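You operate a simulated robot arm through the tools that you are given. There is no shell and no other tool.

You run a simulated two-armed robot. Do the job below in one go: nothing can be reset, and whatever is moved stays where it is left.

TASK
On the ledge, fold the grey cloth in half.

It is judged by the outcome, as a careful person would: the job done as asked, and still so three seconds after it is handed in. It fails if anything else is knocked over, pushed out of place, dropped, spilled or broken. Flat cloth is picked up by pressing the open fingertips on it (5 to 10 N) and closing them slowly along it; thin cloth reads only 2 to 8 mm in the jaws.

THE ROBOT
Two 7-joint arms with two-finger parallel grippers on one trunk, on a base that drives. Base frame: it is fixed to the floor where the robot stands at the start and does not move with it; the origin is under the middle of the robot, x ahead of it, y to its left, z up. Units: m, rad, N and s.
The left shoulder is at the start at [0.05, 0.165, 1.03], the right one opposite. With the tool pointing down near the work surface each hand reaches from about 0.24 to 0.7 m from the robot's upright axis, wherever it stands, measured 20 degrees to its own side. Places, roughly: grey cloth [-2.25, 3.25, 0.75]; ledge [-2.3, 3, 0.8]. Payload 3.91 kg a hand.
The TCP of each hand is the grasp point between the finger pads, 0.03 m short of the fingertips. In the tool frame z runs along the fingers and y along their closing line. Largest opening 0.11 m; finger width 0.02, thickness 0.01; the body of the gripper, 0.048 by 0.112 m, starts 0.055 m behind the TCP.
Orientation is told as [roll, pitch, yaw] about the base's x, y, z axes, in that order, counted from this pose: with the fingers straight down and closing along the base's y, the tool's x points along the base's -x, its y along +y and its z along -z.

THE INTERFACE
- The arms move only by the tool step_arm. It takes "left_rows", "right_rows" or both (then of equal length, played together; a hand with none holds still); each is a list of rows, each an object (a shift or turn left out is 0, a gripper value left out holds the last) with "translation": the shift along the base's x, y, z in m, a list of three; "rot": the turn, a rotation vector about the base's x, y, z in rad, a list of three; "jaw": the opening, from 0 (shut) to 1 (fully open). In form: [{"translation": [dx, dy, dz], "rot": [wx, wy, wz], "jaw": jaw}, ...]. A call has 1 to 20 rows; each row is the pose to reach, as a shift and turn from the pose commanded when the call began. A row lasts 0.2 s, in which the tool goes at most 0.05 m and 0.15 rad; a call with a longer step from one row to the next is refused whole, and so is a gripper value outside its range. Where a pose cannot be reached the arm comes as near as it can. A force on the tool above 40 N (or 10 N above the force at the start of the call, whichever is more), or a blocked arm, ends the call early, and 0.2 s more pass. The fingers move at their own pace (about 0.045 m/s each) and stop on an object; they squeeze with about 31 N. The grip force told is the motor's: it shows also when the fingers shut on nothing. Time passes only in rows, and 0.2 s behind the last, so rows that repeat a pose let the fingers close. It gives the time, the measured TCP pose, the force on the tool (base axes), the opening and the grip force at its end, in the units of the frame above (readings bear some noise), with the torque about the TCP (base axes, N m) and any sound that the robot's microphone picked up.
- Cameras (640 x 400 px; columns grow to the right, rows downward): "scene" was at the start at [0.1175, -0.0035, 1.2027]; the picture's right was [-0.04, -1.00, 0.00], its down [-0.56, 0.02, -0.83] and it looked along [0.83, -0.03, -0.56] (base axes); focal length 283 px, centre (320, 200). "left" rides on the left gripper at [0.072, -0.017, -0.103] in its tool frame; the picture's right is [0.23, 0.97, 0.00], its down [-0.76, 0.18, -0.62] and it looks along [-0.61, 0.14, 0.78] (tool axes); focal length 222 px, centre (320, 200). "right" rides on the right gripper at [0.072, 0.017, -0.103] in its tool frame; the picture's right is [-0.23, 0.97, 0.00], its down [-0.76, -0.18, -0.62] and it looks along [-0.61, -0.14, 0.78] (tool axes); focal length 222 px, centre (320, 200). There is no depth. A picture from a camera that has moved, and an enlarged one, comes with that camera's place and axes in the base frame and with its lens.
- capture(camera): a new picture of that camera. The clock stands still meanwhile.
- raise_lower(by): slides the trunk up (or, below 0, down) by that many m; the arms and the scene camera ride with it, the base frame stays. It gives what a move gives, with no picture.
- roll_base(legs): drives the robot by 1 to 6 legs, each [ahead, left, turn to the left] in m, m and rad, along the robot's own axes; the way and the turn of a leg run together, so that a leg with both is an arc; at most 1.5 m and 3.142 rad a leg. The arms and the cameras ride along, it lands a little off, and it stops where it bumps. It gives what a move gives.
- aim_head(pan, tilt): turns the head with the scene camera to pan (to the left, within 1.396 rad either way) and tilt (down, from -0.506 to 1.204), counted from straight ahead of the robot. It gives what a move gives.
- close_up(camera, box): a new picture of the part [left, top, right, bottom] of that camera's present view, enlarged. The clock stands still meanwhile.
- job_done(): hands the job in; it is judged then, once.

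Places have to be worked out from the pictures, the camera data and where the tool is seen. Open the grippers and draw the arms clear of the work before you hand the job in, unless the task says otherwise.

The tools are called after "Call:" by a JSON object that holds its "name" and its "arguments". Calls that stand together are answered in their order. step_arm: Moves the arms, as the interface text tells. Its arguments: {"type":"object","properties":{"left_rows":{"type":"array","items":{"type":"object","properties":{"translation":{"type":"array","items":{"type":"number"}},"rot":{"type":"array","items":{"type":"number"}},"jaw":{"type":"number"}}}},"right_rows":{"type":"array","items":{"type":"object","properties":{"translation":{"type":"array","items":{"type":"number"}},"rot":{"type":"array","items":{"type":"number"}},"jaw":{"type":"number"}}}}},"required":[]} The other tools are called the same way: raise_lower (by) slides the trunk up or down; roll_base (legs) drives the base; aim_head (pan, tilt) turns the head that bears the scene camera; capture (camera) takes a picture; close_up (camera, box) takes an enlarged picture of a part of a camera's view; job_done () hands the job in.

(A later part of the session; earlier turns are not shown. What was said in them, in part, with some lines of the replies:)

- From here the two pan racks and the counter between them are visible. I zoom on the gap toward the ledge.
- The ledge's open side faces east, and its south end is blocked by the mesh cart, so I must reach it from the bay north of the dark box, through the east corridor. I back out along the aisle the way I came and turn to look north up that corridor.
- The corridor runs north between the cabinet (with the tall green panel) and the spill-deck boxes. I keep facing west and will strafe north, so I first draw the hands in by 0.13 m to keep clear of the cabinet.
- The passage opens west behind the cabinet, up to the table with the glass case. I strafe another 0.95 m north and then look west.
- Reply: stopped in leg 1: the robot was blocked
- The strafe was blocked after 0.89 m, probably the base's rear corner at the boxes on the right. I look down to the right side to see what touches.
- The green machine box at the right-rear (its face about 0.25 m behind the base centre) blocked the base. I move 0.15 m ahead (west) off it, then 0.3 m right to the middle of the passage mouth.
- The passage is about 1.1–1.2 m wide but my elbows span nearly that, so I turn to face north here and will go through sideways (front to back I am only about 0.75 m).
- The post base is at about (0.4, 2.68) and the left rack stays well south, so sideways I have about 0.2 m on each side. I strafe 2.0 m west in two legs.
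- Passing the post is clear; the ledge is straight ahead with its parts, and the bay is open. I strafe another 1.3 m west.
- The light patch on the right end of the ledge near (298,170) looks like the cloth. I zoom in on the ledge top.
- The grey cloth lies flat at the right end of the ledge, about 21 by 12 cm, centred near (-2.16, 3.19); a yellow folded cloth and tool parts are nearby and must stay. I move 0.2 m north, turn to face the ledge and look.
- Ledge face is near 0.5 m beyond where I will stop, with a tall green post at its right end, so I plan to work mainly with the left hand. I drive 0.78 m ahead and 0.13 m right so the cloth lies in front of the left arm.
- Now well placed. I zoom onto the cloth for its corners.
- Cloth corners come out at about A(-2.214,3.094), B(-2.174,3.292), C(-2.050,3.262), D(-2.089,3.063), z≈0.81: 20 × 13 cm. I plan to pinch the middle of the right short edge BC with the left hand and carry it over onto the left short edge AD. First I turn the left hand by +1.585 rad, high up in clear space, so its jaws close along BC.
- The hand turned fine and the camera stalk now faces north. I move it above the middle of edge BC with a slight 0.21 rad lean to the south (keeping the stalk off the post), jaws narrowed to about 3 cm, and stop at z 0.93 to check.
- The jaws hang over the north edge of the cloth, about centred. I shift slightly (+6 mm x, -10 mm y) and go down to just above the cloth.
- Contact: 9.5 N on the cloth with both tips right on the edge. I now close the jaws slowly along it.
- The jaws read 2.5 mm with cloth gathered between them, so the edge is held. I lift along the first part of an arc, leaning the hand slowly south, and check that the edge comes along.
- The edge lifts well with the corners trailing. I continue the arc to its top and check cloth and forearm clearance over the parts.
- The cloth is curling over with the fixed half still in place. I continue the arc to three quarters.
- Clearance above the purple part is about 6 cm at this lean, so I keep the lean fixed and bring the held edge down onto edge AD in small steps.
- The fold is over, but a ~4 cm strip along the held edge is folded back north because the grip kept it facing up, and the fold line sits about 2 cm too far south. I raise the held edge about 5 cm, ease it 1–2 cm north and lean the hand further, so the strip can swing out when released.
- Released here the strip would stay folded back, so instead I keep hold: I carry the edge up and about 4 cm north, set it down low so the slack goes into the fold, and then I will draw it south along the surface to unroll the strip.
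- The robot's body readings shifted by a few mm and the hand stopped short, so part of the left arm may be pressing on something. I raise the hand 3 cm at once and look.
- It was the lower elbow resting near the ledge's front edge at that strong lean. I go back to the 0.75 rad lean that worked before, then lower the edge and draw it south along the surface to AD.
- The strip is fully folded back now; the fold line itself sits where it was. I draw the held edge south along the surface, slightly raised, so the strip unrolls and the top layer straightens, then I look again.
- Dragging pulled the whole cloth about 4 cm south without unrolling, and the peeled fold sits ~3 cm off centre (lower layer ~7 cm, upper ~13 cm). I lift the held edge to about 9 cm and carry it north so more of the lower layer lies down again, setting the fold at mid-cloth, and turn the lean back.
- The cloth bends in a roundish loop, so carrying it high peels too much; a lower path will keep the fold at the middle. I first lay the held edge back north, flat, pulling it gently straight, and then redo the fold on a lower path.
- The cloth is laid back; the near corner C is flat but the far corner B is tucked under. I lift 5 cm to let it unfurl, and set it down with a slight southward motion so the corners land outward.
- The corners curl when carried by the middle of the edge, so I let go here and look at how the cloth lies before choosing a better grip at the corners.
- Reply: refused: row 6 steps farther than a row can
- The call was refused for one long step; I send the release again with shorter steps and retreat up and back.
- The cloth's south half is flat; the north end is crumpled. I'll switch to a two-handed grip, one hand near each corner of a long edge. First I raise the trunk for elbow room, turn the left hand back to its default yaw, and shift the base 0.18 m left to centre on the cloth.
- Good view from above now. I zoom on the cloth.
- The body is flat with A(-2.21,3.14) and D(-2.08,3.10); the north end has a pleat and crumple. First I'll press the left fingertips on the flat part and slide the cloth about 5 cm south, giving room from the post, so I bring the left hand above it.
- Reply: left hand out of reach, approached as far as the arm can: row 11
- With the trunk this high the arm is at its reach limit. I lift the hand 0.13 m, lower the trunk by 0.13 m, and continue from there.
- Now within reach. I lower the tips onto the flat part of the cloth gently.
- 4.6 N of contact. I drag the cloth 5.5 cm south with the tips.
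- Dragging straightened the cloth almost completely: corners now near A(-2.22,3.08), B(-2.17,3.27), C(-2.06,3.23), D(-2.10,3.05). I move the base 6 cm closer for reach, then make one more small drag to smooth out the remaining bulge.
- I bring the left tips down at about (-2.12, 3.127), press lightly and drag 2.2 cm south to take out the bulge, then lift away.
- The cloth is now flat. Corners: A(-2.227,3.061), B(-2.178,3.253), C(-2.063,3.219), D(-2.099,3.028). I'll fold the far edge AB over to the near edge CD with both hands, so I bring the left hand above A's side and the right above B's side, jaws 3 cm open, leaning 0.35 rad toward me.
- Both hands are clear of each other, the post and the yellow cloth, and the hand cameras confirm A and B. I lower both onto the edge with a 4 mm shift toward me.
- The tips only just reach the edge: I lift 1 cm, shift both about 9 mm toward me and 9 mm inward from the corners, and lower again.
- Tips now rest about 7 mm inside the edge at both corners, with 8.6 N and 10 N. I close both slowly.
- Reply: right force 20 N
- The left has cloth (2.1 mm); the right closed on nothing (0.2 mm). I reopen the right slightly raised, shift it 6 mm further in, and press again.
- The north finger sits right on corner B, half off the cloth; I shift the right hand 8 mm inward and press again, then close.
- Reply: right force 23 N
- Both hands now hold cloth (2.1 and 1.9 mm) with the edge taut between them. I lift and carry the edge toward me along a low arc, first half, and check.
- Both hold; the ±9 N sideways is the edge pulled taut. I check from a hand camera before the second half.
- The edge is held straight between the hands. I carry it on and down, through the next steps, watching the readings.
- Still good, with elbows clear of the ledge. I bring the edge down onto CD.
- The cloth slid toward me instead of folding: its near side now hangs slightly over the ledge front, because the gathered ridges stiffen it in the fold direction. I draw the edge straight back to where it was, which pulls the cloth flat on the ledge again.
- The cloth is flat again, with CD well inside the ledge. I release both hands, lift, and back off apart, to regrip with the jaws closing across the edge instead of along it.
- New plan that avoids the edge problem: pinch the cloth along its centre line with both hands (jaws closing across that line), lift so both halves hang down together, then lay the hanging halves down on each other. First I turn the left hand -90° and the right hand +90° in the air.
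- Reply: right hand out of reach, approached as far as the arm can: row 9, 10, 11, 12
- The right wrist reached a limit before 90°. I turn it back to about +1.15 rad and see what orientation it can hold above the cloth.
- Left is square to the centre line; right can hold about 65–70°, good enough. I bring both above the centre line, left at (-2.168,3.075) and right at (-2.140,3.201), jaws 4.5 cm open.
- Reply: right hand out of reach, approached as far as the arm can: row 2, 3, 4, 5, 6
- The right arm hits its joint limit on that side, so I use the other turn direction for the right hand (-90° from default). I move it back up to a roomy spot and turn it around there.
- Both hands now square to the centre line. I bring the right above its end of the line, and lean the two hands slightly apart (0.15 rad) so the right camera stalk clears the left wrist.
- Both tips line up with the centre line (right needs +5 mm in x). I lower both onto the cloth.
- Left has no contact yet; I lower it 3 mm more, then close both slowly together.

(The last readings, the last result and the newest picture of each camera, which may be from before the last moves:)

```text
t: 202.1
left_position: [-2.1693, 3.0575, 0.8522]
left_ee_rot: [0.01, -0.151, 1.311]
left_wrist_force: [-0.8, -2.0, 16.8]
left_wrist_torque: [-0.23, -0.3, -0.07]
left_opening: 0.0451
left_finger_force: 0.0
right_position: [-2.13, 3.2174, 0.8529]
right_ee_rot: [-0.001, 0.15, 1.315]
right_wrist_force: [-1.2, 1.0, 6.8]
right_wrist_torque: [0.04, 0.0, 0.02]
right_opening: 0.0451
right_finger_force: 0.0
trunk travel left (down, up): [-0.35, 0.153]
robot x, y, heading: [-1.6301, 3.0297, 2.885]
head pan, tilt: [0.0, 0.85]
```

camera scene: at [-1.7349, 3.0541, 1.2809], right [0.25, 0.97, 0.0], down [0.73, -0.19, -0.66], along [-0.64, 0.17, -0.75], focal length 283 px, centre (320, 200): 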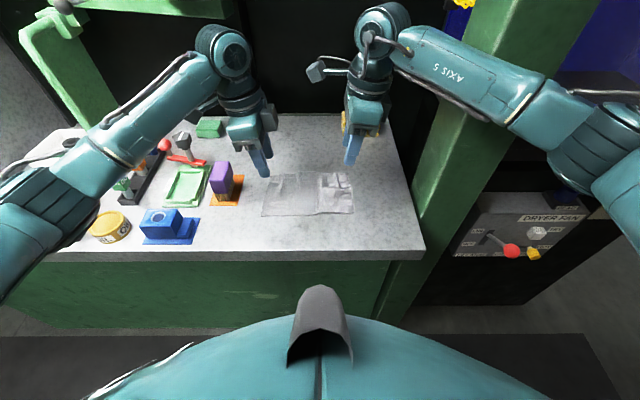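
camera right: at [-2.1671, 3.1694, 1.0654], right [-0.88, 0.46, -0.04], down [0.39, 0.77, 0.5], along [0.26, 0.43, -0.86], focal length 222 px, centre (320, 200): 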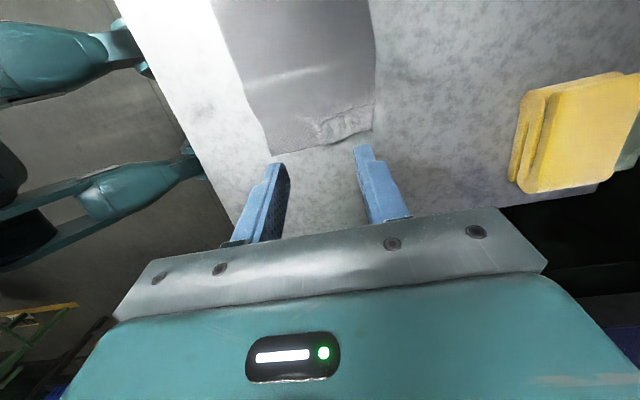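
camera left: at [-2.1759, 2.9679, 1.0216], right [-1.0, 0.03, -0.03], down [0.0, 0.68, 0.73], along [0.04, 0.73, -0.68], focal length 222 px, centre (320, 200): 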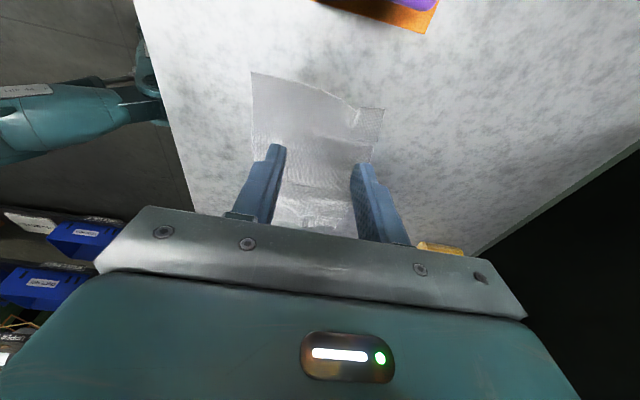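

Left now presses 17 N; I ease it up 1.3 mm and close both jaws slowly.

Call:
{"name": "step_arm", "arguments": {"left_rows": [{"translation": [0, 0, 0.0013]}, {"translation": [0, 0, 0.0013], "jaw": 0.38}, {"translation": [0, 0, 0.0013], "jaw": 0.35}, {"translation": [0, 0, 0.0013], "jaw": 0.32}, {"translation": [0, 0, 0.0013], "jaw": 0.29}, {"translation": [0, 0, 0.0013], "jaw": 0.26}, {"translation": [0, 0, 0.0013], "jaw": 0.23}, {"translation": [0, 0, 0.0013], "jaw": 0.2}, {"translation": [0, 0, 0.0013], "jaw": 0.17}, {"translation": [0, 0, 0.0013], "jaw": 0.14}, {"translation": [0, 0, 0.0013], "jaw": 0.11}, {"translation": [0, 0, 0.0013], "jaw": 0.08}, {"translation": [0, 0, 0.0013], "jaw": 0.05}, {"translation": [0, 0, 0.0013], "jaw": 0.02}, {"translation": [0, 0, 0.0013], "jaw": 0.0}, {"translation": [0, 0, 0.0013], "jaw": 0.0}, {"translation": [0, 0, 0.0013], "jaw": 0.0}], "right_rows": [{"jaw": 0.41}, {"jaw": 0.38}, {"jaw": 0.35}, {"jaw": 0.32}, {"jaw": 0.29}, {"jaw": 0.26}, {"jaw": 0.23}, {"jaw": 0.2}, {"jaw": 0.17}, {"jaw": 0.14}, {"jaw": 0.11}, {"jaw": 0.08}, {"jaw": 0.05}, {"jaw": 0.02}, {"jaw": 0.0}, {"jaw": 0.0}, {"jaw": 0.0}]}}

Call:
{"name": "close_up", "arguments": {"camera": "left", "box": [180, 40, 460, 240]}}

Call:
{"name": "close_up", "arguments": {"camera": "right", "box": [180, 40, 460, 240]}}

```text
t: 205.7
left_position: [-2.1676, 3.0568, 0.8523]
left_ee_rot: [0.008, -0.149, 1.312]
left_wrist_force: [0.6, 1.0, 19.8]
left_wrist_torque: [-0.1, 0.01, 0.05]
left_opening: 0.0025
left_finger_force: 30.7
right_position: [-2.1299, 3.2174, 0.8515]
right_ee_rot: [-0.001, 0.15, 1.315]
right_wrist_force: [0.4, -0.2, 7.5]
right_wrist_torque: [0.03, 0.0, 0.04]
right_opening: 0.0026
right_finger_force: 30.6
trunk travel left (down, up): [-0.35, 0.153]
robot x, y, heading: [-1.6302, 3.0274, 2.888]
head pan, tilt: [0.0, 0.85]
```

```text
2.00 times, centred on (320, 140) of left
camera zoom: at [-2.173, 2.9683, 0.9445], right [-1.0, 0.03, -0.03], down [0.0, 0.68, 0.73], along [0.04, 0.73, -0.68], focal length 444 px, centre (320, 320)
```

zoom: 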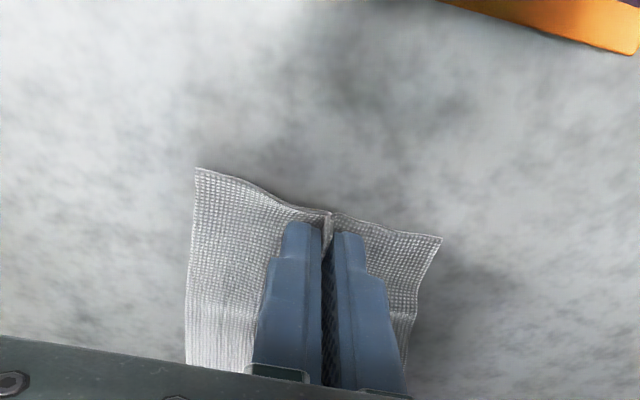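

```text
2.00 times, centred on (320, 140) of right
camera zoom: at [-2.1601, 3.1677, 0.9654], right [-0.88, 0.46, -0.03], down [0.39, 0.77, 0.5], along [0.26, 0.43, -0.86], focal length 444 px, centre (320, 320)
```

zoom: 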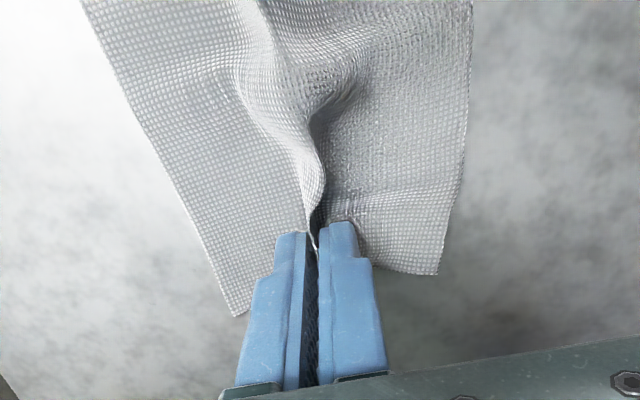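

Both hands hold a ridge right along the centre line (2.5 mm each). I lift both straight up 8.5 cm so the two halves hang down.

Call:
{"name": "step_arm", "arguments": {"left_rows": [{"translation": [0, -0.0005, 0.01]}, {"translation": [0, -0.001, 0.025]}, {"translation": [0, -0.001, 0.04]}, {"translation": [0, -0.001, 0.055]}, {"translation": [0, -0.001, 0.07]}, {"translation": [0, -0.001, 0.085]}, {"translation": [0, -0.001, 0.085]}], "right_rows": [{"translation": [0, 0.0005, 0.01]}, {"translation": [0, 0.001, 0.025]}, {"translation": [0, 0.001, 0.04]}, {"translation": [0, 0.001, 0.055]}, {"translation": [0, 0.001, 0.07]}, {"translation": [0, 0.001, 0.085]}, {"translation": [0, 0.001, 0.085]}]}}

Call:
{"name": "close_up", "arguments": {"camera": "scene", "box": [220, 110, 420, 250]}}

Call:
{"name": "close_up", "arguments": {"camera": "left", "box": [140, 20, 500, 250]}}

Call:
{"name": "close_up", "arguments": {"camera": "right", "box": [140, 20, 500, 250]}}

```text
t: 207.3
left_position: [-2.1701, 3.056, 0.9361]
left_ee_rot: [0.002, -0.151, 1.314]
left_wrist_force: [0.1, -0.2, 0.2]
left_wrist_torque: [0.0, 0.01, 0.02]
left_opening: 0.0023
left_finger_force: 31.1
right_position: [-2.1312, 3.218, 0.9352]
right_ee_rot: [-0.002, 0.15, 1.314]
right_wrist_force: [-0.3, -0.1, -0.4]
right_wrist_torque: [0.0, 0.0, 0.0]
right_opening: 0.0024
right_finger_force: 31.0
trunk travel left (down, up): [-0.35, 0.153]
robot x, y, heading: [-1.6302, 3.0296, 2.884]
head pan, tilt: [0.0, 0.85]
```

```text
2.86 times, centred on (320, 180) of scene
camera zoom: at [-1.7348, 3.0542, 1.2809], right [0.25, 0.97, 0.0], down [0.73, -0.19, -0.66], along [-0.64, 0.17, -0.75], focal length 808 px, centre (320, 257)
```

zoom: 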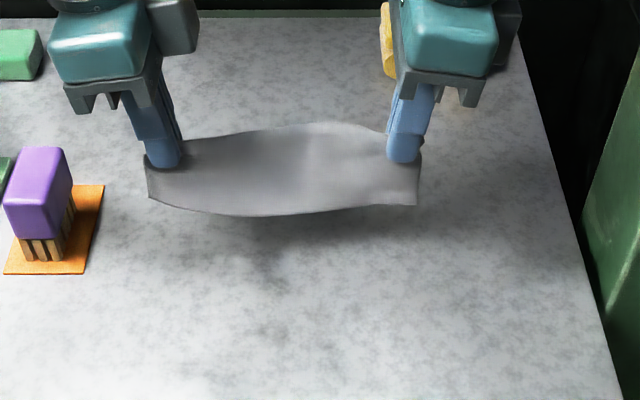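

```text
1.74 times, centred on (320, 135) of left
camera zoom: at [-2.1745, 2.9671, 1.0272], right [-1.0, 0.03, -0.03], down [0.0, 0.68, 0.73], along [0.04, 0.73, -0.68], focal length 386 px, centre (320, 313)
```

zoom: 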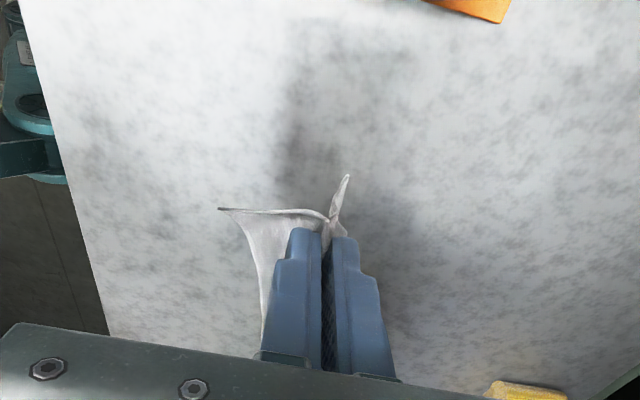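

```text
1.74 times, centred on (320, 135) of right
camera zoom: at [-2.1614, 3.1686, 1.0491], right [-0.88, 0.46, -0.04], down [0.39, 0.77, 0.5], along [0.26, 0.43, -0.86], focal length 386 px, centre (320, 313)
```

zoom: 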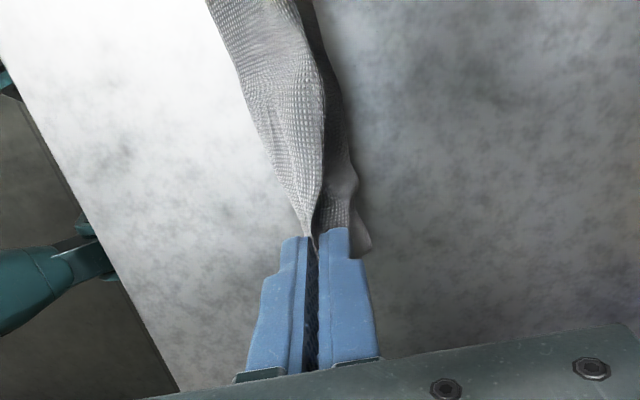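

The cloth hangs neatly folded over its centre line between the hands. I lower until the hanging edges touch and start moving both hands toward me so the two halves trail together to the west.

Call:
{"name": "step_arm", "arguments": {"left_rows": [{"translation": [0, 0, -0.02]}, {"translation": [0, 0, -0.038]}, {"translation": [0.0116, -0.003, -0.04]}, {"translation": [0.0252, -0.0065, -0.042]}, {"translation": [0.0387, -0.01, -0.045]}, {"translation": [0.0523, -0.0135, -0.049]}], "right_rows": [{"translation": [0, 0, -0.02]}, {"translation": [0, 0, -0.038]}, {"translation": [0.0116, -0.003, -0.04]}, {"translation": [0.0252, -0.0065, -0.042]}, {"translation": [0.0387, -0.01, -0.045]}, {"translation": [0.0523, -0.0135, -0.049]}]}}

Call:
{"name": "close_up", "arguments": {"camera": "scene", "box": [220, 110, 420, 250]}}

Call:
{"name": "close_up", "arguments": {"camera": "left", "box": [140, 20, 500, 250]}}

Call:
{"name": "close_up", "arguments": {"camera": "right", "box": [140, 20, 500, 250]}}

```text
t: 208.7
left_position: [-2.1165, 3.0416, 0.8863]
left_ee_rot: [0.002, -0.148, 1.311]
left_wrist_force: [0.6, 0.4, 0.7]
left_wrist_torque: [-0.01, 0.07, 0.03]
left_opening: 0.0025
left_finger_force: 30.8
right_position: [-2.0786, 3.2055, 0.8871]
right_ee_rot: [-0.002, 0.149, 1.314]
right_wrist_force: [0.3, -0.3, -0.3]
right_wrist_torque: [-0.01, -0.01, 0.0]
right_opening: 0.0022
right_finger_force: 31.3
trunk travel left (down, up): [-0.35, 0.153]
robot x, y, heading: [-1.6309, 3.0257, 2.888]
head pan, tilt: [0.0, 0.85]
```

```text
2.86 times, centred on (320, 180) of scene
camera zoom: at [-1.7346, 3.0541, 1.2809], right [0.25, 0.97, 0.0], down [0.73, -0.19, -0.66], along [-0.64, 0.17, -0.75], focal length 808 px, centre (320, 257)
```

zoom: 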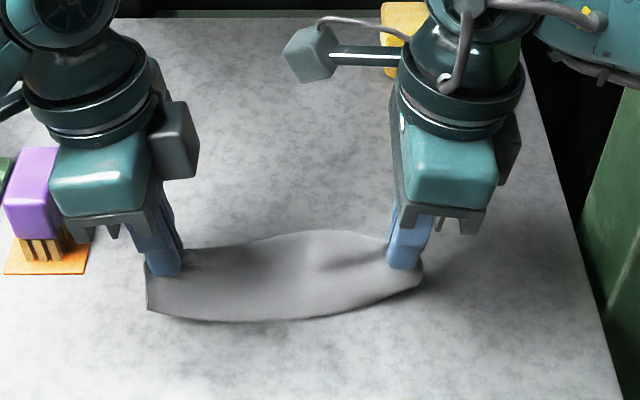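

```text
1.74 times, centred on (320, 135) of left
camera zoom: at [-2.1217, 2.9532, 0.9777], right [-1.0, 0.03, -0.03], down [0.0, 0.68, 0.73], along [0.04, 0.73, -0.68], focal length 386 px, centre (320, 313)
```

zoom: 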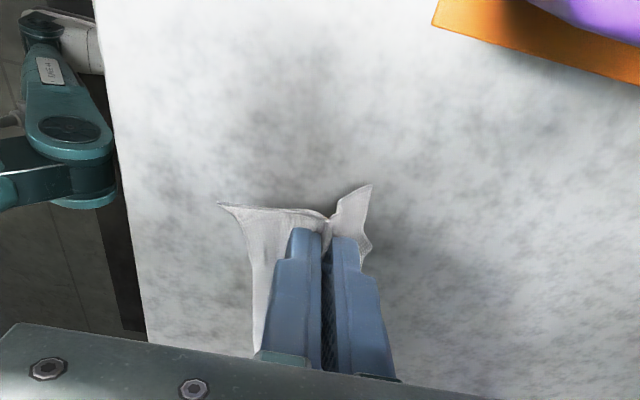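

```text
1.74 times, centred on (320, 135) of right
camera zoom: at [-2.1087, 3.1552, 0.9999], right [-0.88, 0.46, -0.04], down [0.39, 0.77, 0.5], along [0.26, 0.43, -0.86], focal length 386 px, centre (320, 313)
```

zoom: 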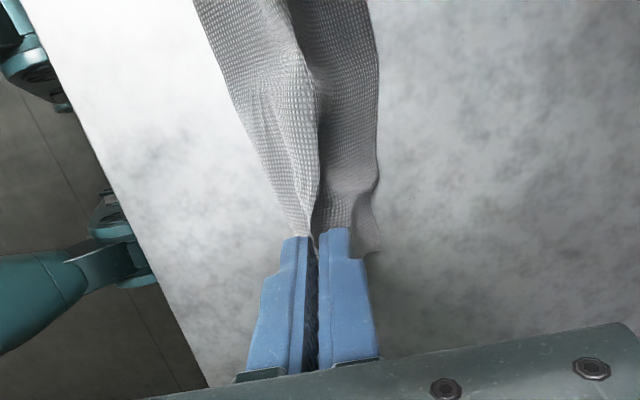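

The halves tent apart on the slick surface, so I'll use the ledge's front edge: carry the hanging cloth just off the front, lower it, then pull it back west over the edge so both halves are drawn up flat together. I lift and move toward me first.

Call:
{"name": "step_arm", "arguments": {"left_rows": [{"translation": [0, 0, 0.03]}, {"translation": [0.019, -0.005, 0.052]}, {"translation": [0.058, -0.015, 0.055]}, {"translation": [0.097, -0.025, 0.055]}, {"translation": [0.1316, -0.034, 0.055]}, {"translation": [0.1316, -0.034, 0.055]}], "right_rows": [{"translation": [0, 0, 0.03]}, {"translation": [0.019, -0.005, 0.052]}, {"translation": [0.058, -0.015, 0.055]}, {"translation": [0.097, -0.025, 0.055]}, {"translation": [0.1316, -0.034, 0.055]}, {"translation": [0.1316, -0.034, 0.055]}]}}

Call:
{"name": "capture", "arguments": {"camera": "scene"}}

Call:
{"name": "capture", "arguments": {"camera": "left"}}

Call:
{"name": "capture", "arguments": {"camera": "right"}}

```text
t: 210.1
left_position: [-1.9857, 3.0083, 0.9415]
left_ee_rot: [0.003, -0.148, 1.314]
left_wrist_force: [-0.3, -0.5, -0.1]
left_wrist_torque: [0.0, -0.02, 0.01]
left_opening: 0.0024
left_finger_force: 31.0
right_position: [-1.948, 3.1715, 0.941]
right_ee_rot: [-0.001, 0.148, 1.313]
right_wrist_force: [0.3, -0.7, -0.4]
right_wrist_torque: [0.02, 0.0, -0.01]
right_opening: 0.0024
right_finger_force: 31.0
trunk travel left (down, up): [-0.35, 0.153]
robot x, y, heading: [-1.6289, 3.0302, 2.88]
head pan, tilt: [0.0, 0.85]
```

```text
taken
camera scene: at [-1.7348, 3.0542, 1.2809], right [0.25, 0.97, 0.0], down [0.73, -0.19, -0.66], along [-0.64, 0.17, -0.75], focal length 283 px, centre (320, 200)
```

scene: 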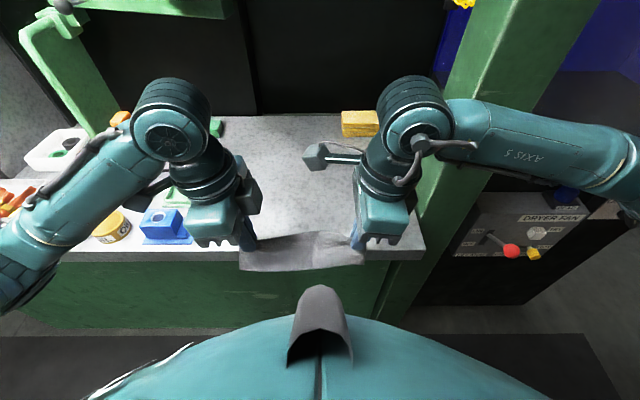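

```text
taken
camera left: at [-1.9908, 2.919, 1.0336], right [-1.0, 0.03, -0.03], down [0.0, 0.68, 0.73], along [0.04, 0.73, -0.68], focal length 222 px, centre (320, 200)
```

left: 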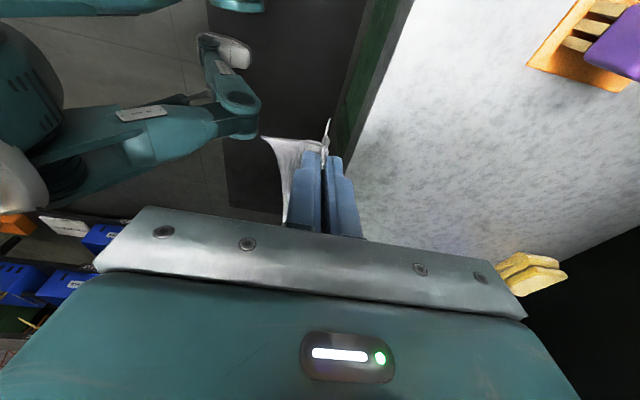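

```text
taken
camera right: at [-1.9776, 3.1212, 1.0539], right [-0.88, 0.47, -0.04], down [0.39, 0.77, 0.5], along [0.26, 0.43, -0.86], focal length 222 px, centre (320, 200)
```

right: 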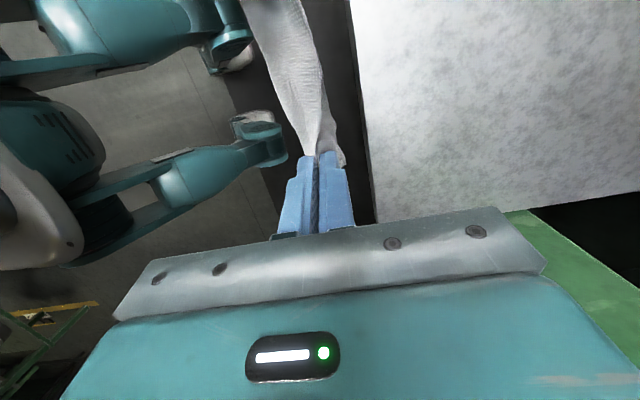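

The pinch line is now about 4 cm in front of the ledge edge. I lower 7 cm so the halves hang below the ledge top, then pull back west over the edge.

Call:
{"name": "step_arm", "arguments": {"left_rows": [{"translation": [0, 0, -0.025]}, {"translation": [0, 0, -0.05]}, {"translation": [0, 0, -0.07]}, {"translation": [0, 0, -0.07]}], "right_rows": [{"translation": [0, 0, -0.025]}, {"translation": [0, 0, -0.05]}, {"translation": [0, 0, -0.07]}, {"translation": [0, 0, -0.07]}]}}

Call:
{"name": "close_up", "arguments": {"camera": "scene", "box": [200, 150, 420, 320]}}

Call:
{"name": "capture", "arguments": {"camera": "left"}}

```text
t: 211.1
left_position: [-1.9871, 3.0086, 0.8704]
left_ee_rot: [0.003, -0.149, 1.313]
left_wrist_force: [0.5, 0.3, -0.1]
left_wrist_torque: [0.01, 0.01, -0.02]
left_opening: 0.0023
left_finger_force: 31.4
right_position: [-1.948, 3.171, 0.8726]
right_ee_rot: [-0.003, 0.148, 1.313]
right_wrist_force: [0.8, 0.2, 0.4]
right_wrist_torque: [0.0, 0.02, 0.0]
right_opening: 0.0022
right_finger_force: 31.2
trunk travel left (down, up): [-0.35, 0.153]
robot x, y, heading: [-1.6281, 3.0257, 2.886]
head pan, tilt: [0.0, 0.85]
```

```text
2.35 times, centred on (310, 235) of scene
camera zoom: at [-1.7348, 3.0542, 1.2809], right [0.25, 0.97, 0.0], down [0.73, -0.19, -0.66], along [-0.64, 0.17, -0.75], focal length 666 px, centre (344, 118)
```

zoom: 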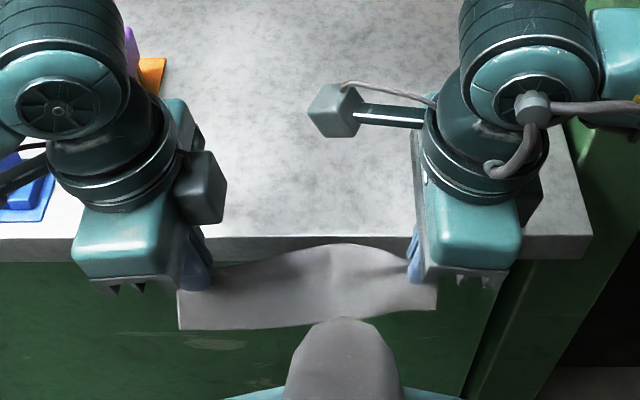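

```text
taken
camera left: at [-1.9911, 2.9196, 0.963], right [-1.0, 0.03, -0.03], down [0.0, 0.68, 0.73], along [0.04, 0.73, -0.68], focal length 222 px, centre (320, 200)
```

left: 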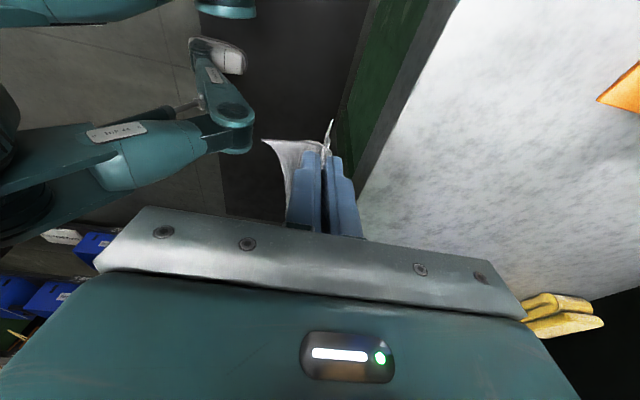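

The halves hang in front of the ledge. I stretch the line slightly and pull both hands 16 cm west over the edge, low.

Call:
{"name": "step_arm", "arguments": {"left_rows": [{"translation": [-0.0005, -0.002, 0]}, {"translation": [-0.001, -0.004, 0]}, {"translation": [-0.0204, 0.001, 0]}, {"translation": [-0.0398, 0.006, 0]}, {"translation": [-0.0592, 0.011, 0]}, {"translation": [-0.0786, 0.016, 0]}, {"translation": [-0.098, 0.021, 0]}], "right_rows": [{"translation": [0.0005, 0.002, 0]}, {"translation": [0.001, 0.004, -0.002]}, {"translation": [-0.0184, 0.009, -0.002]}, {"translation": [-0.0378, 0.014, -0.002]}, {"translation": [-0.0572, 0.019, -0.002]}, {"translation": [-0.0766, 0.024, -0.002]}, {"translation": [-0.096, 0.029, -0.002]}]}}

Call:
{"name": "close_up", "arguments": {"camera": "scene", "box": [200, 130, 420, 300]}}

Call:
{"name": "capture", "arguments": {"camera": "left"}}

Call:
{"name": "capture", "arguments": {"camera": "right"}}

```text
t: 212.7
left_position: [-2.0848, 3.0298, 0.8722]
left_ee_rot: [0.005, -0.15, 1.312]
left_wrist_force: [0.3, 2.0, 0.0]
left_wrist_torque: [0.07, -0.03, 0.02]
left_opening: 0.0024
left_finger_force: 31.1
right_position: [-2.0427, 3.1996, 0.8694]
right_ee_rot: [-0.002, 0.151, 1.315]
right_wrist_force: [-0.8, -2.6, -0.7]
right_wrist_torque: [-0.07, -0.02, 0.01]
right_opening: 0.0025
right_finger_force: 31.3
trunk travel left (down, up): [-0.35, 0.153]
robot x, y, heading: [-1.6287, 3.0255, 2.888]
head pan, tilt: [0.0, 0.85]
```

```text
2.35 times, centred on (310, 215) of scene
camera zoom: at [-1.735, 3.0543, 1.2808], right [0.25, 0.97, 0.0], down [0.73, -0.19, -0.66], along [-0.64, 0.17, -0.75], focal length 666 px, centre (344, 165)
```

zoom: 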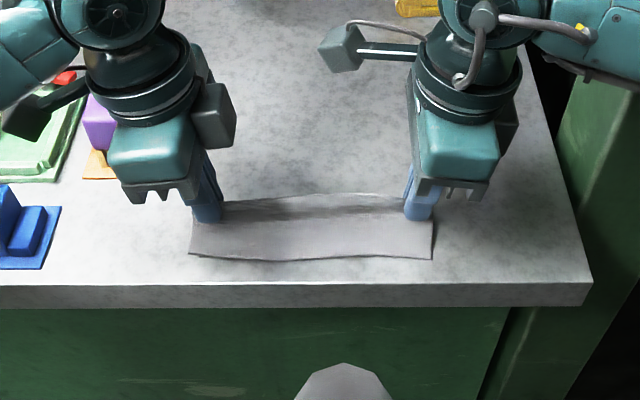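

```text
taken
camera left: at [-2.0899, 2.9409, 0.9635], right [-1.0, 0.03, -0.03], down [0.0, 0.68, 0.73], along [0.04, 0.73, -0.68], focal length 222 px, centre (320, 200)
```

left: 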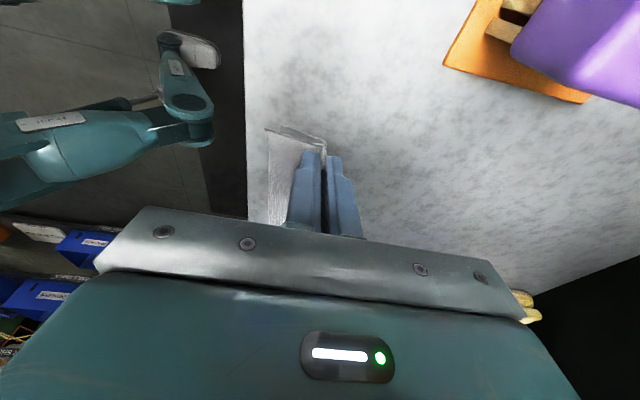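

```text
taken
camera right: at [-2.0739, 3.15, 0.9827], right [-0.88, 0.46, -0.04], down [0.39, 0.77, 0.5], along [0.26, 0.43, -0.86], focal length 222 px, centre (320, 200)
```

right: 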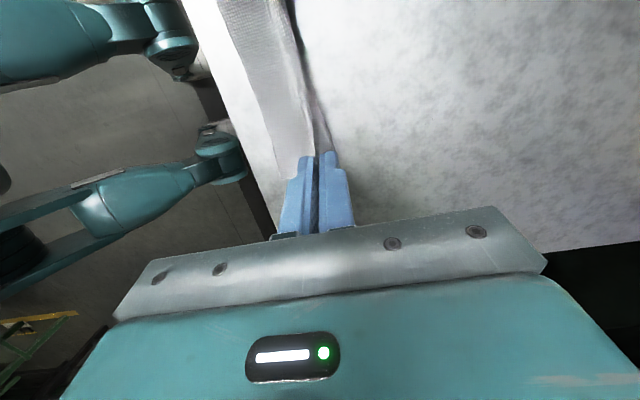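

It worked: both halves now trail toward me on the ledge as one strip. I zoom to confirm both layers.

Call:
{"name": "close_up", "arguments": {"camera": "left", "box": [220, 90, 400, 240]}}

Call:
{"name": "close_up", "arguments": {"camera": "scene", "box": [250, 190, 360, 250]}}

Call:
{"name": "close_up", "arguments": {"camera": "right", "box": [180, 0, 400, 200]}}

```text
2.67 times, centred on (310, 165) of left
camera zoom: at [-2.0899, 2.9409, 0.9635], right [-1.0, 0.03, -0.03], down [0.0, 0.68, 0.73], along [0.04, 0.73, -0.68], focal length 592 px, centre (347, 293)
```

zoom: 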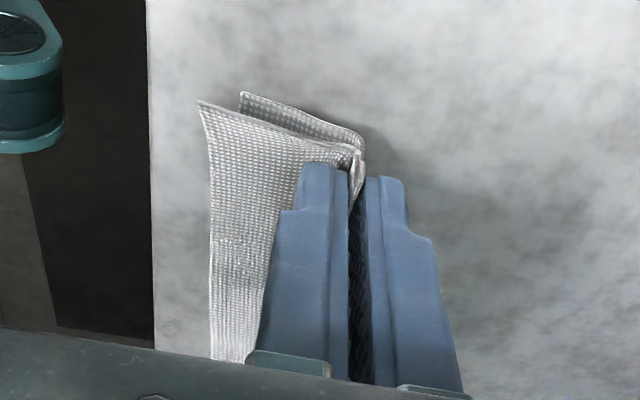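

```text
5.82 times, centred on (305, 220) of scene
camera zoom: at [-1.735, 3.0543, 1.2808], right [0.25, 0.97, 0.0], down [0.73, -0.19, -0.66], along [-0.64, 0.17, -0.75], focal length 1646 px, centre (407, 84)
```

zoom: 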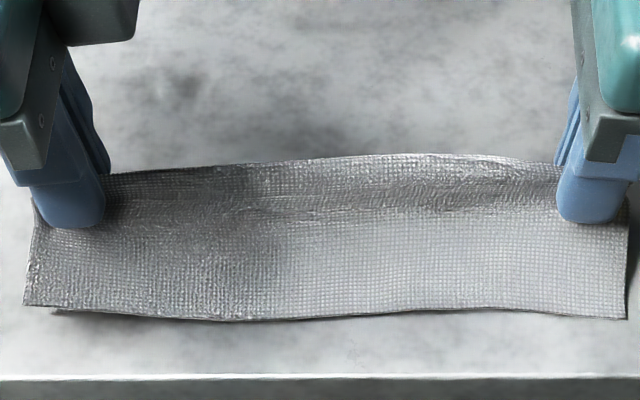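

```text
2.00 times, centred on (290, 100) of right
camera zoom: at [-2.0739, 3.15, 0.9827], right [-0.88, 0.46, -0.04], down [0.39, 0.77, 0.5], along [0.26, 0.43, -0.86], focal length 444 px, centre (380, 400)
```

zoom: 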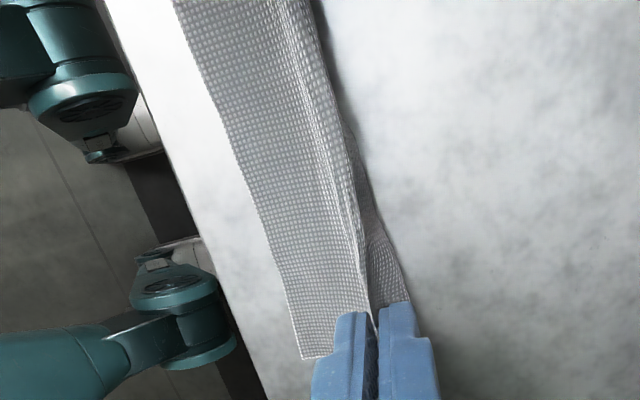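

Both layers lie together, edges nearly aligned. I draw the strip a little further west while lowering so it lies flat right up to the grip.

Call:
{"name": "step_arm", "arguments": {"left_rows": [{"translation": [-0.0097, 0.0025, -0.004]}, {"translation": [-0.0194, 0.005, -0.008]}, {"translation": [-0.029, 0.0075, -0.012]}, {"translation": [-0.0387, 0.01, -0.015]}, {"translation": [-0.0387, 0.01, -0.015]}], "right_rows": [{"translation": [-0.0097, 0.0025, -0.004]}, {"translation": [-0.0194, 0.005, -0.007]}, {"translation": [-0.029, 0.0075, -0.01]}, {"translation": [-0.0387, 0.01, -0.0125]}, {"translation": [-0.0387, 0.01, -0.0125]}]}}

Call:
{"name": "close_up", "arguments": {"camera": "left", "box": [220, 90, 400, 240]}}

Call:
{"name": "close_up", "arguments": {"camera": "right", "box": [180, 0, 400, 200]}}

```text
t: 213.9
left_position: [-2.1228, 3.0403, 0.8557]
left_ee_rot: [0.004, -0.151, 1.313]
left_wrist_force: [1.0, 2.5, 0.7]
left_wrist_torque: [0.06, -0.06, 0.02]
left_opening: 0.0026
left_finger_force: 30.8
right_position: [-2.082, 3.2088, 0.859]
right_ee_rot: [-0.003, 0.148, 1.313]
right_wrist_force: [-0.5, -2.0, -0.3]
right_wrist_torque: [-0.08, -0.03, 0.03]
right_opening: 0.0025
right_finger_force: 31.5
trunk travel left (down, up): [-0.35, 0.153]
robot x, y, heading: [-1.632, 3.0271, 2.883]
head pan, tilt: [0.0, 0.85]
```

```text
2.67 times, centred on (310, 165) of left
camera zoom: at [-2.1277, 2.9506, 0.9483], right [-1.0, 0.03, -0.03], down [0.0, 0.68, 0.73], along [0.04, 0.73, -0.68], focal length 592 px, centre (347, 293)
```

zoom: 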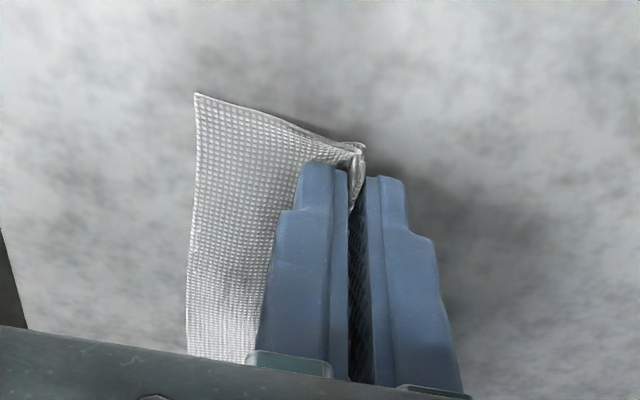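

```text
2.00 times, centred on (290, 100) of right
camera zoom: at [-2.1119, 3.1598, 0.9701], right [-0.88, 0.46, -0.04], down [0.39, 0.77, 0.5], along [0.26, 0.43, -0.86], focal length 444 px, centre (380, 400)
```

zoom: 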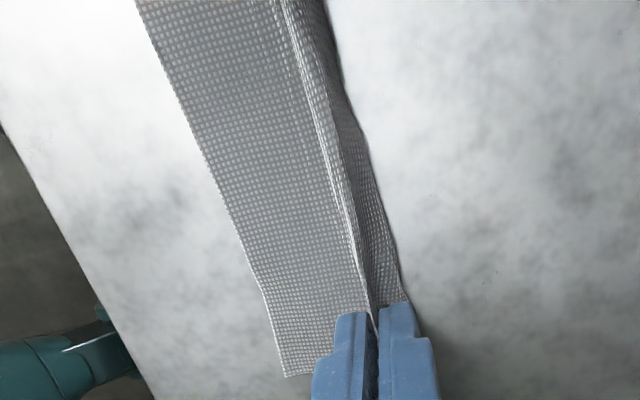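

The strip lies flat with the fold standing in the jaws. I open both a little, nudge west so the fold tips over flat, then lift away.

Call:
{"name": "step_arm", "arguments": {"left_rows": [{"jaw": 0.08}, {"jaw": 0.16}, {"jaw": 0.22}, {"translation": [-0.0075, 0.002, 0.002]}, {"translation": [-0.0145, 0.0038, 0.005]}, {"translation": [-0.0213, 0.0055, 0.01]}, {"translation": [-0.0213, 0.0055, 0.03]}, {"translation": [-0.0213, 0.0055, 0.06]}, {"translation": [-0.0213, -0.0045, 0.1]}, {"translation": [-0.0213, -0.0145, 0.14]}], "right_rows": [{"jaw": 0.08}, {"jaw": 0.16}, {"jaw": 0.22}, {"translation": [-0.0075, 0.002, 0.0]}, {"translation": [-0.0145, 0.0038, 0.003]}, {"translation": [-0.0213, 0.0055, 0.008]}, {"translation": [-0.0213, 0.0055, 0.03]}, {"translation": [-0.0213, 0.0055, 0.06]}, {"translation": [-0.0163, 0.0055, 0.1]}, {"translation": [-0.0063, 0.0055, 0.14]}]}}

Call:
{"name": "close_up", "arguments": {"camera": "scene", "box": [220, 130, 420, 270]}}

Call:
{"name": "capture", "arguments": {"camera": "left"}}

Call:
{"name": "capture", "arguments": {"camera": "right"}}

```text
t: 216.1
left_position: [-2.1437, 3.0244, 0.9974]
left_ee_rot: [0.004, -0.148, 1.312]
left_wrist_force: [0.2, 0.5, 0.3]
left_wrist_torque: [-0.01, -0.03, -0.03]
left_opening: 0.024
left_finger_force: 0.0
right_position: [-2.0887, 3.2163, 0.9975]
right_ee_rot: [-0.001, 0.148, 1.312]
right_wrist_force: [0.6, -0.1, -0.1]
right_wrist_torque: [-0.01, -0.02, -0.02]
right_opening: 0.0242
right_finger_force: 0.0
trunk travel left (down, up): [-0.35, 0.153]
robot x, y, heading: [-1.6268, 3.0263, 2.881]
head pan, tilt: [0.0, 0.85]
```

```text
2.86 times, centred on (320, 200) of scene
camera zoom: at [-1.7343, 3.054, 1.2809], right [0.25, 0.97, 0.0], down [0.73, -0.19, -0.66], along [-0.64, 0.17, -0.75], focal length 808 px, centre (320, 200)
```

zoom: 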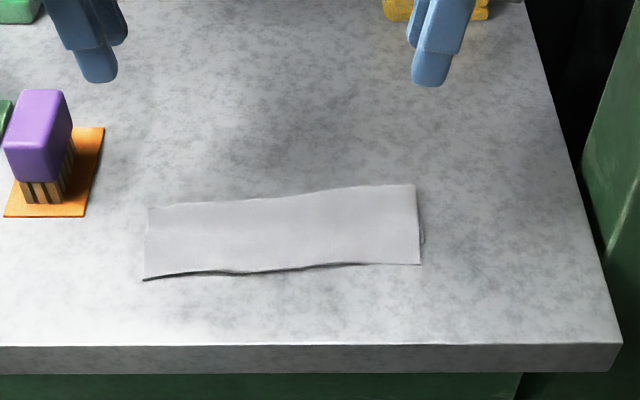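

```text
taken
camera left: at [-2.1486, 2.9359, 1.0889], right [-1.0, 0.03, -0.03], down [0.0, 0.68, 0.73], along [0.04, 0.73, -0.68], focal length 222 px, centre (320, 200)
```

left: 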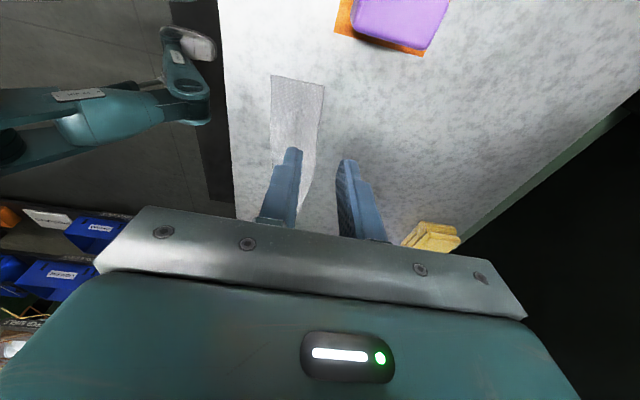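

```text
taken
camera right: at [-2.1187, 3.1654, 1.1109], right [-0.88, 0.47, -0.04], down [0.39, 0.77, 0.5], along [0.26, 0.43, -0.86], focal length 222 px, centre (320, 200)
```

right: 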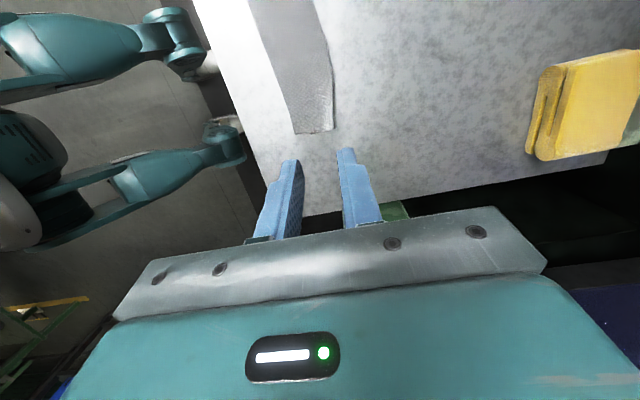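

The cloth now lies folded in half as a neat strip. I zoom in on its edges to check the alignment of both layers.

Call:
{"name": "close_up", "arguments": {"camera": "scene", "box": [260, 185, 380, 240]}}

Call:
{"name": "close_up", "arguments": {"camera": "left", "box": [230, 50, 360, 230]}}

Call:
{"name": "close_up", "arguments": {"camera": "right", "box": [230, 0, 360, 150]}}

```text
5.33 times, centred on (320, 212) of scene
camera zoom: at [-1.7343, 3.054, 1.2809], right [0.25, 0.97, 0.0], down [0.73, -0.19, -0.66], along [-0.64, 0.17, -0.75], focal length 1509 px, centre (320, 133)
```

zoom: 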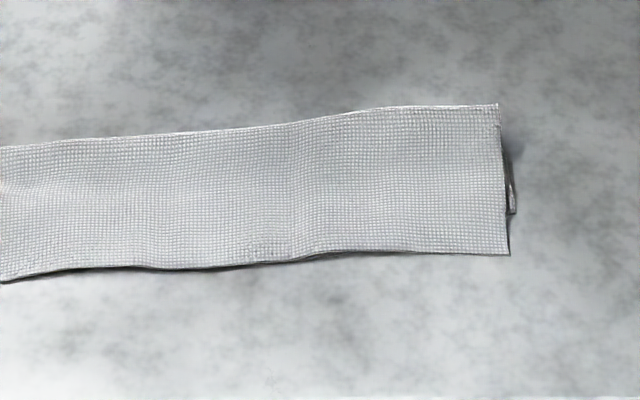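

```text
2.22 times, centred on (295, 140) of left
camera zoom: at [-2.1486, 2.9359, 1.0889], right [-1.0, 0.03, -0.03], down [0.0, 0.68, 0.73], along [0.04, 0.73, -0.68], focal length 494 px, centre (376, 333)
```

zoom: 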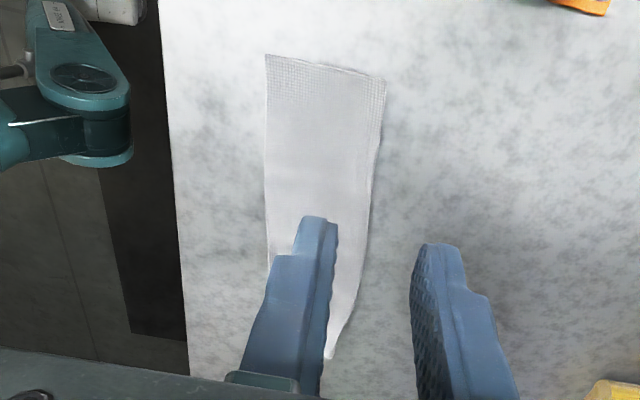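

```text
2.67 times, centred on (295, 75) of right
camera zoom: at [-2.1187, 3.1654, 1.1109], right [-0.88, 0.47, -0.04], down [0.39, 0.77, 0.5], along [0.26, 0.43, -0.86], focal length 592 px, centre (387, 533)
```

zoom: 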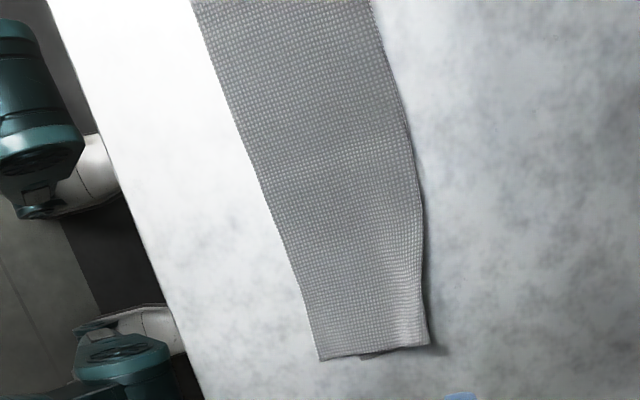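

The strip looks slightly wider at the right than the left. I zoom closely on the near edge to see where the lower layer ends.

Call:
{"name": "close_up", "arguments": {"camera": "scene", "box": [265, 205, 325, 235]}}

Call:
{"name": "close_up", "arguments": {"camera": "scene", "box": [310, 190, 370, 230]}}

```text
10.67 times, centred on (295, 220) of scene
camera zoom: at [-1.7343, 3.054, 1.2809], right [0.25, 0.97, 0.0], down [0.73, -0.19, -0.66], along [-0.64, 0.17, -0.75], focal length 3018 px, centre (587, -13)
```

zoom: 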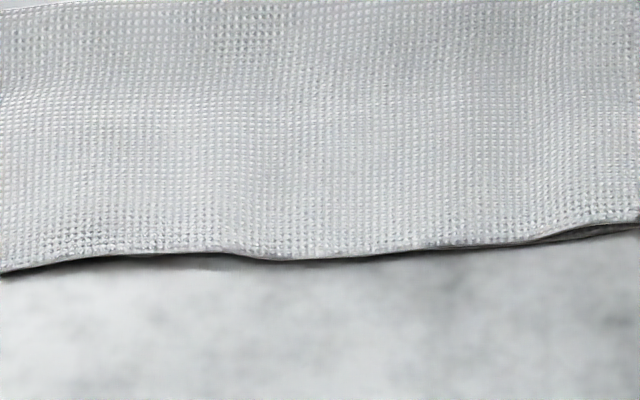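

```text
10.00 times, centred on (340, 210) of scene
camera zoom: at [-1.7343, 3.054, 1.2809], right [0.25, 0.97, 0.0], down [0.73, -0.19, -0.66], along [-0.64, 0.17, -0.75], focal length 2829 px, centre (120, 100)
```

zoom: 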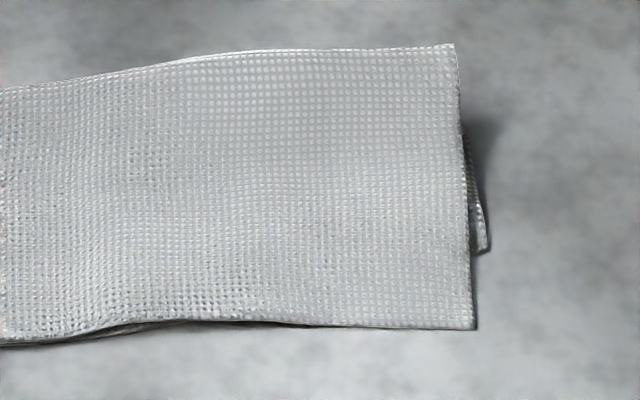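

Fold is good: edges meet along the middle and left, with corner B about 1.5–2 cm short underneath at the right end, fully flat overall. Pushing it further risks wrinkling it, so I leave it, open the grippers and draw the arms up and back toward me.

Call:
{"name": "step_arm", "arguments": {"left_rows": [{"translation": [0, 0, 0.03], "jaw": 0.5}, {"translation": [0.02, -0.01, 0.06], "jaw": 1.0}, {"translation": [0.055, -0.025, 0.08]}, {"translation": [0.09, -0.04, 0.1]}, {"translation": [0.125, -0.055, 0.115]}, {"translation": [0.16, -0.06, 0.12]}, {"translation": [0.16, -0.06, 0.12]}], "right_rows": [{"translation": [0, 0, 0.03], "jaw": 0.5}, {"translation": [0.02, 0.0, 0.06], "jaw": 1.0}, {"translation": [0.055, 0.002, 0.08]}, {"translation": [0.09, 0.004, 0.1]}, {"translation": [0.125, 0.006, 0.115]}, {"translation": [0.145, 0.008, 0.12]}, {"translation": [0.145, 0.008, 0.12]}]}}

Call:
{"name": "roll_base", "arguments": {"legs": [[-0.25, 0, 0]]}}

Call:
{"name": "aim_head", "arguments": {"pan": 0.0, "tilt": 0.65}}

Call:
{"name": "capture", "arguments": {"camera": "scene"}}

Call:
{"name": "close_up", "arguments": {"camera": "scene", "box": [220, 120, 420, 240]}}

```text
t: 217.7
left_position: [-1.9837, 2.9646, 1.1165]
left_ee_rot: [0.005, -0.149, 1.313]
left_wrist_force: [0.1, 0.2, 0.4]
left_wrist_torque: [0.0, 0.0, 0.02]
left_opening: 0.11
left_finger_force: 0.0
right_position: [-1.9425, 3.2233, 1.1174]
right_ee_rot: [-0.002, 0.148, 1.312]
right_wrist_force: [0.1, -0.1, 0.1]
right_wrist_torque: [-0.01, -0.02, 0.03]
right_opening: 0.11
right_finger_force: 0.0
trunk travel left (down, up): [-0.35, 0.153]
robot x, y, heading: [-1.6316, 3.0242, 2.884]
head pan, tilt: [0.0, 0.85]
```

```text
t: 219.6
left_position: [-1.7405, 2.9014, 1.1157]
left_ee_rot: [0.004, -0.147, 1.313]
left_wrist_force: [0.3, 0.2, 0.5]
left_wrist_torque: [0.03, 0.03, 0.01]
left_opening: 0.1102
left_finger_force: 0.0
right_position: [-1.7009, 3.1606, 1.1172]
right_ee_rot: [-0.001, 0.148, 1.313]
right_wrist_force: [0.0, 0.9, 0.3]
right_wrist_torque: [0.0, 0.01, 0.04]
right_opening: 0.11
right_finger_force: 0.0
trunk travel left (down, up): [-0.35, 0.153]
robot x, y, heading: [-1.3853, 2.9677, 2.886]
head pan, tilt: [0.0, 0.85]
```

```text
t: 220.3
left_position: [-1.7407, 2.9009, 1.1155]
left_ee_rot: [0.001, -0.148, 1.312]
left_wrist_force: [-0.3, -0.3, 0.5]
left_wrist_torque: [0.01, -0.03, 0.0]
left_opening: 0.1098
left_finger_force: 0.0
right_position: [-1.7023, 3.1602, 1.1181]
right_ee_rot: [-0.003, 0.148, 1.313]
right_wrist_force: [-0.1, -0.4, -0.1]
right_wrist_torque: [0.02, 0.01, 0.01]
right_opening: 0.1101
right_finger_force: 0.1
trunk travel left (down, up): [-0.35, 0.153]
robot x, y, heading: [-1.3855, 2.9633, 2.886]
head pan, tilt: [0.0, 0.649]
```

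```text
taken
camera scene: at [-1.5005, 2.9929, 1.2974], right [0.25, 0.97, 0.0], down [0.59, -0.15, -0.8], along [-0.77, 0.2, -0.61], focal length 283 px, centre (320, 200)
```

scene: 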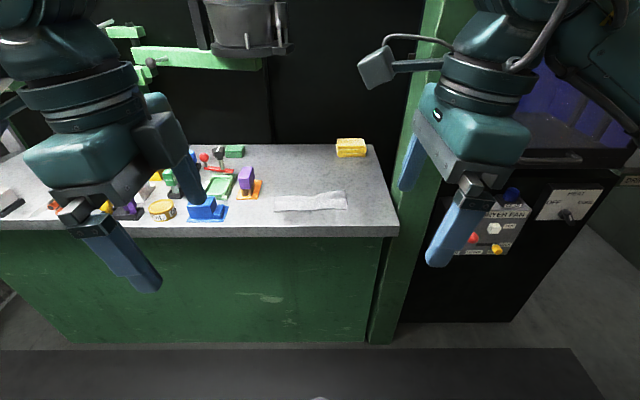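

```text
3.20 times, centred on (320, 180) of scene
camera zoom: at [-1.5005, 2.9929, 1.2974], right [0.25, 0.97, 0.0], down [0.59, -0.15, -0.8], along [-0.77, 0.2, -0.61], focal length 905 px, centre (320, 264)
```

zoom: 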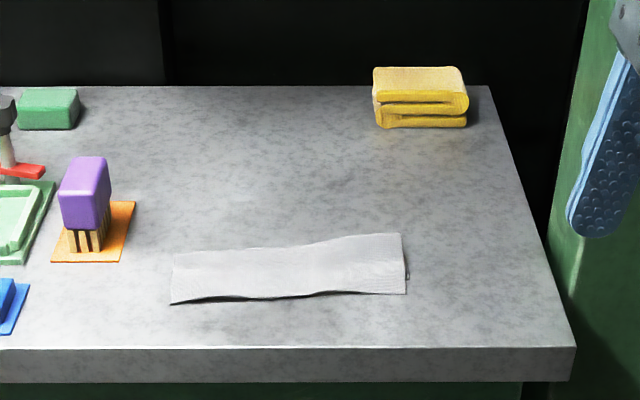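

The cloth rests folded and flat, and nearby items look untouched. I take one last look at the left part of the ledge, which the arm passed over.

Call:
{"name": "aim_head", "arguments": {"pan": 0.45, "tilt": 0.55}}

Call:
{"name": "capture", "arguments": {"camera": "scene"}}

```text
t: 221.2
left_position: [-1.7405, 2.9013, 1.116]
left_ee_rot: [0.004, -0.148, 1.313]
left_wrist_force: [-0.2, -0.2, 0.2]
left_wrist_torque: [-0.01, 0.0, -0.01]
left_opening: 0.1099
left_finger_force: 0.1
right_position: [-1.7017, 3.1605, 1.1168]
right_ee_rot: [-0.002, 0.148, 1.313]
right_wrist_force: [-1.2, -1.2, 0.4]
right_wrist_torque: [0.01, -0.02, -0.04]
right_opening: 0.1099
right_finger_force: 0.1
trunk travel left (down, up): [-0.35, 0.153]
robot x, y, heading: [-1.3895, 2.9641, 2.89]
head pan, tilt: [0.45, 0.55]
```

```text
taken
camera scene: at [-1.5047, 2.9536, 1.3063], right [-0.19, 0.98, 0.0], down [0.51, 0.1, -0.85], along [-0.84, -0.16, -0.52], focal length 283 px, centre (320, 200)
```

scene: 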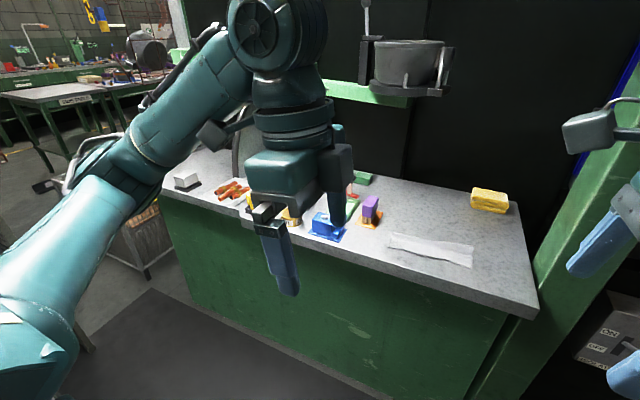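

The ledge items I can see stand as before, the grey cloth lies folded in half on the ledge, and both arms are open and clear. I hand the job in.

Call:
{"name": "job_done", "arguments": {}}

```text
The job is handed in.
```

The grey cloth is folded in half lengthwise and lies flat on the ledge. The match is not perfect. Along the middle the two layers line up. At the right end, the corner of the lower layer falls about 1.5–2 cm short of the upper one. I left it because pushing it further risked wrinkling the cloth.

- **Cloth position:** it was slid around during the work and now lies a little south of and nearer the front of the ledge than where it started.
- **Base bump:** on the way over, the base stopped once against the green machine box beside the aisle. I backed off, and saw no sign that it had moved.
- **Elbow contact:** the left elbow seemed to press on the ledge's front edge for a moment during the folding. I raised the arm at once.
- **Other items:** in the pictures I took at the end, everything I could see on the ledge was where it had been. The left arm blocked part of the left side in those views, so I couldn't check every item there.

Both grippers are open, the arms are back from the ledge, and the robot has moved back about 0.25 m.
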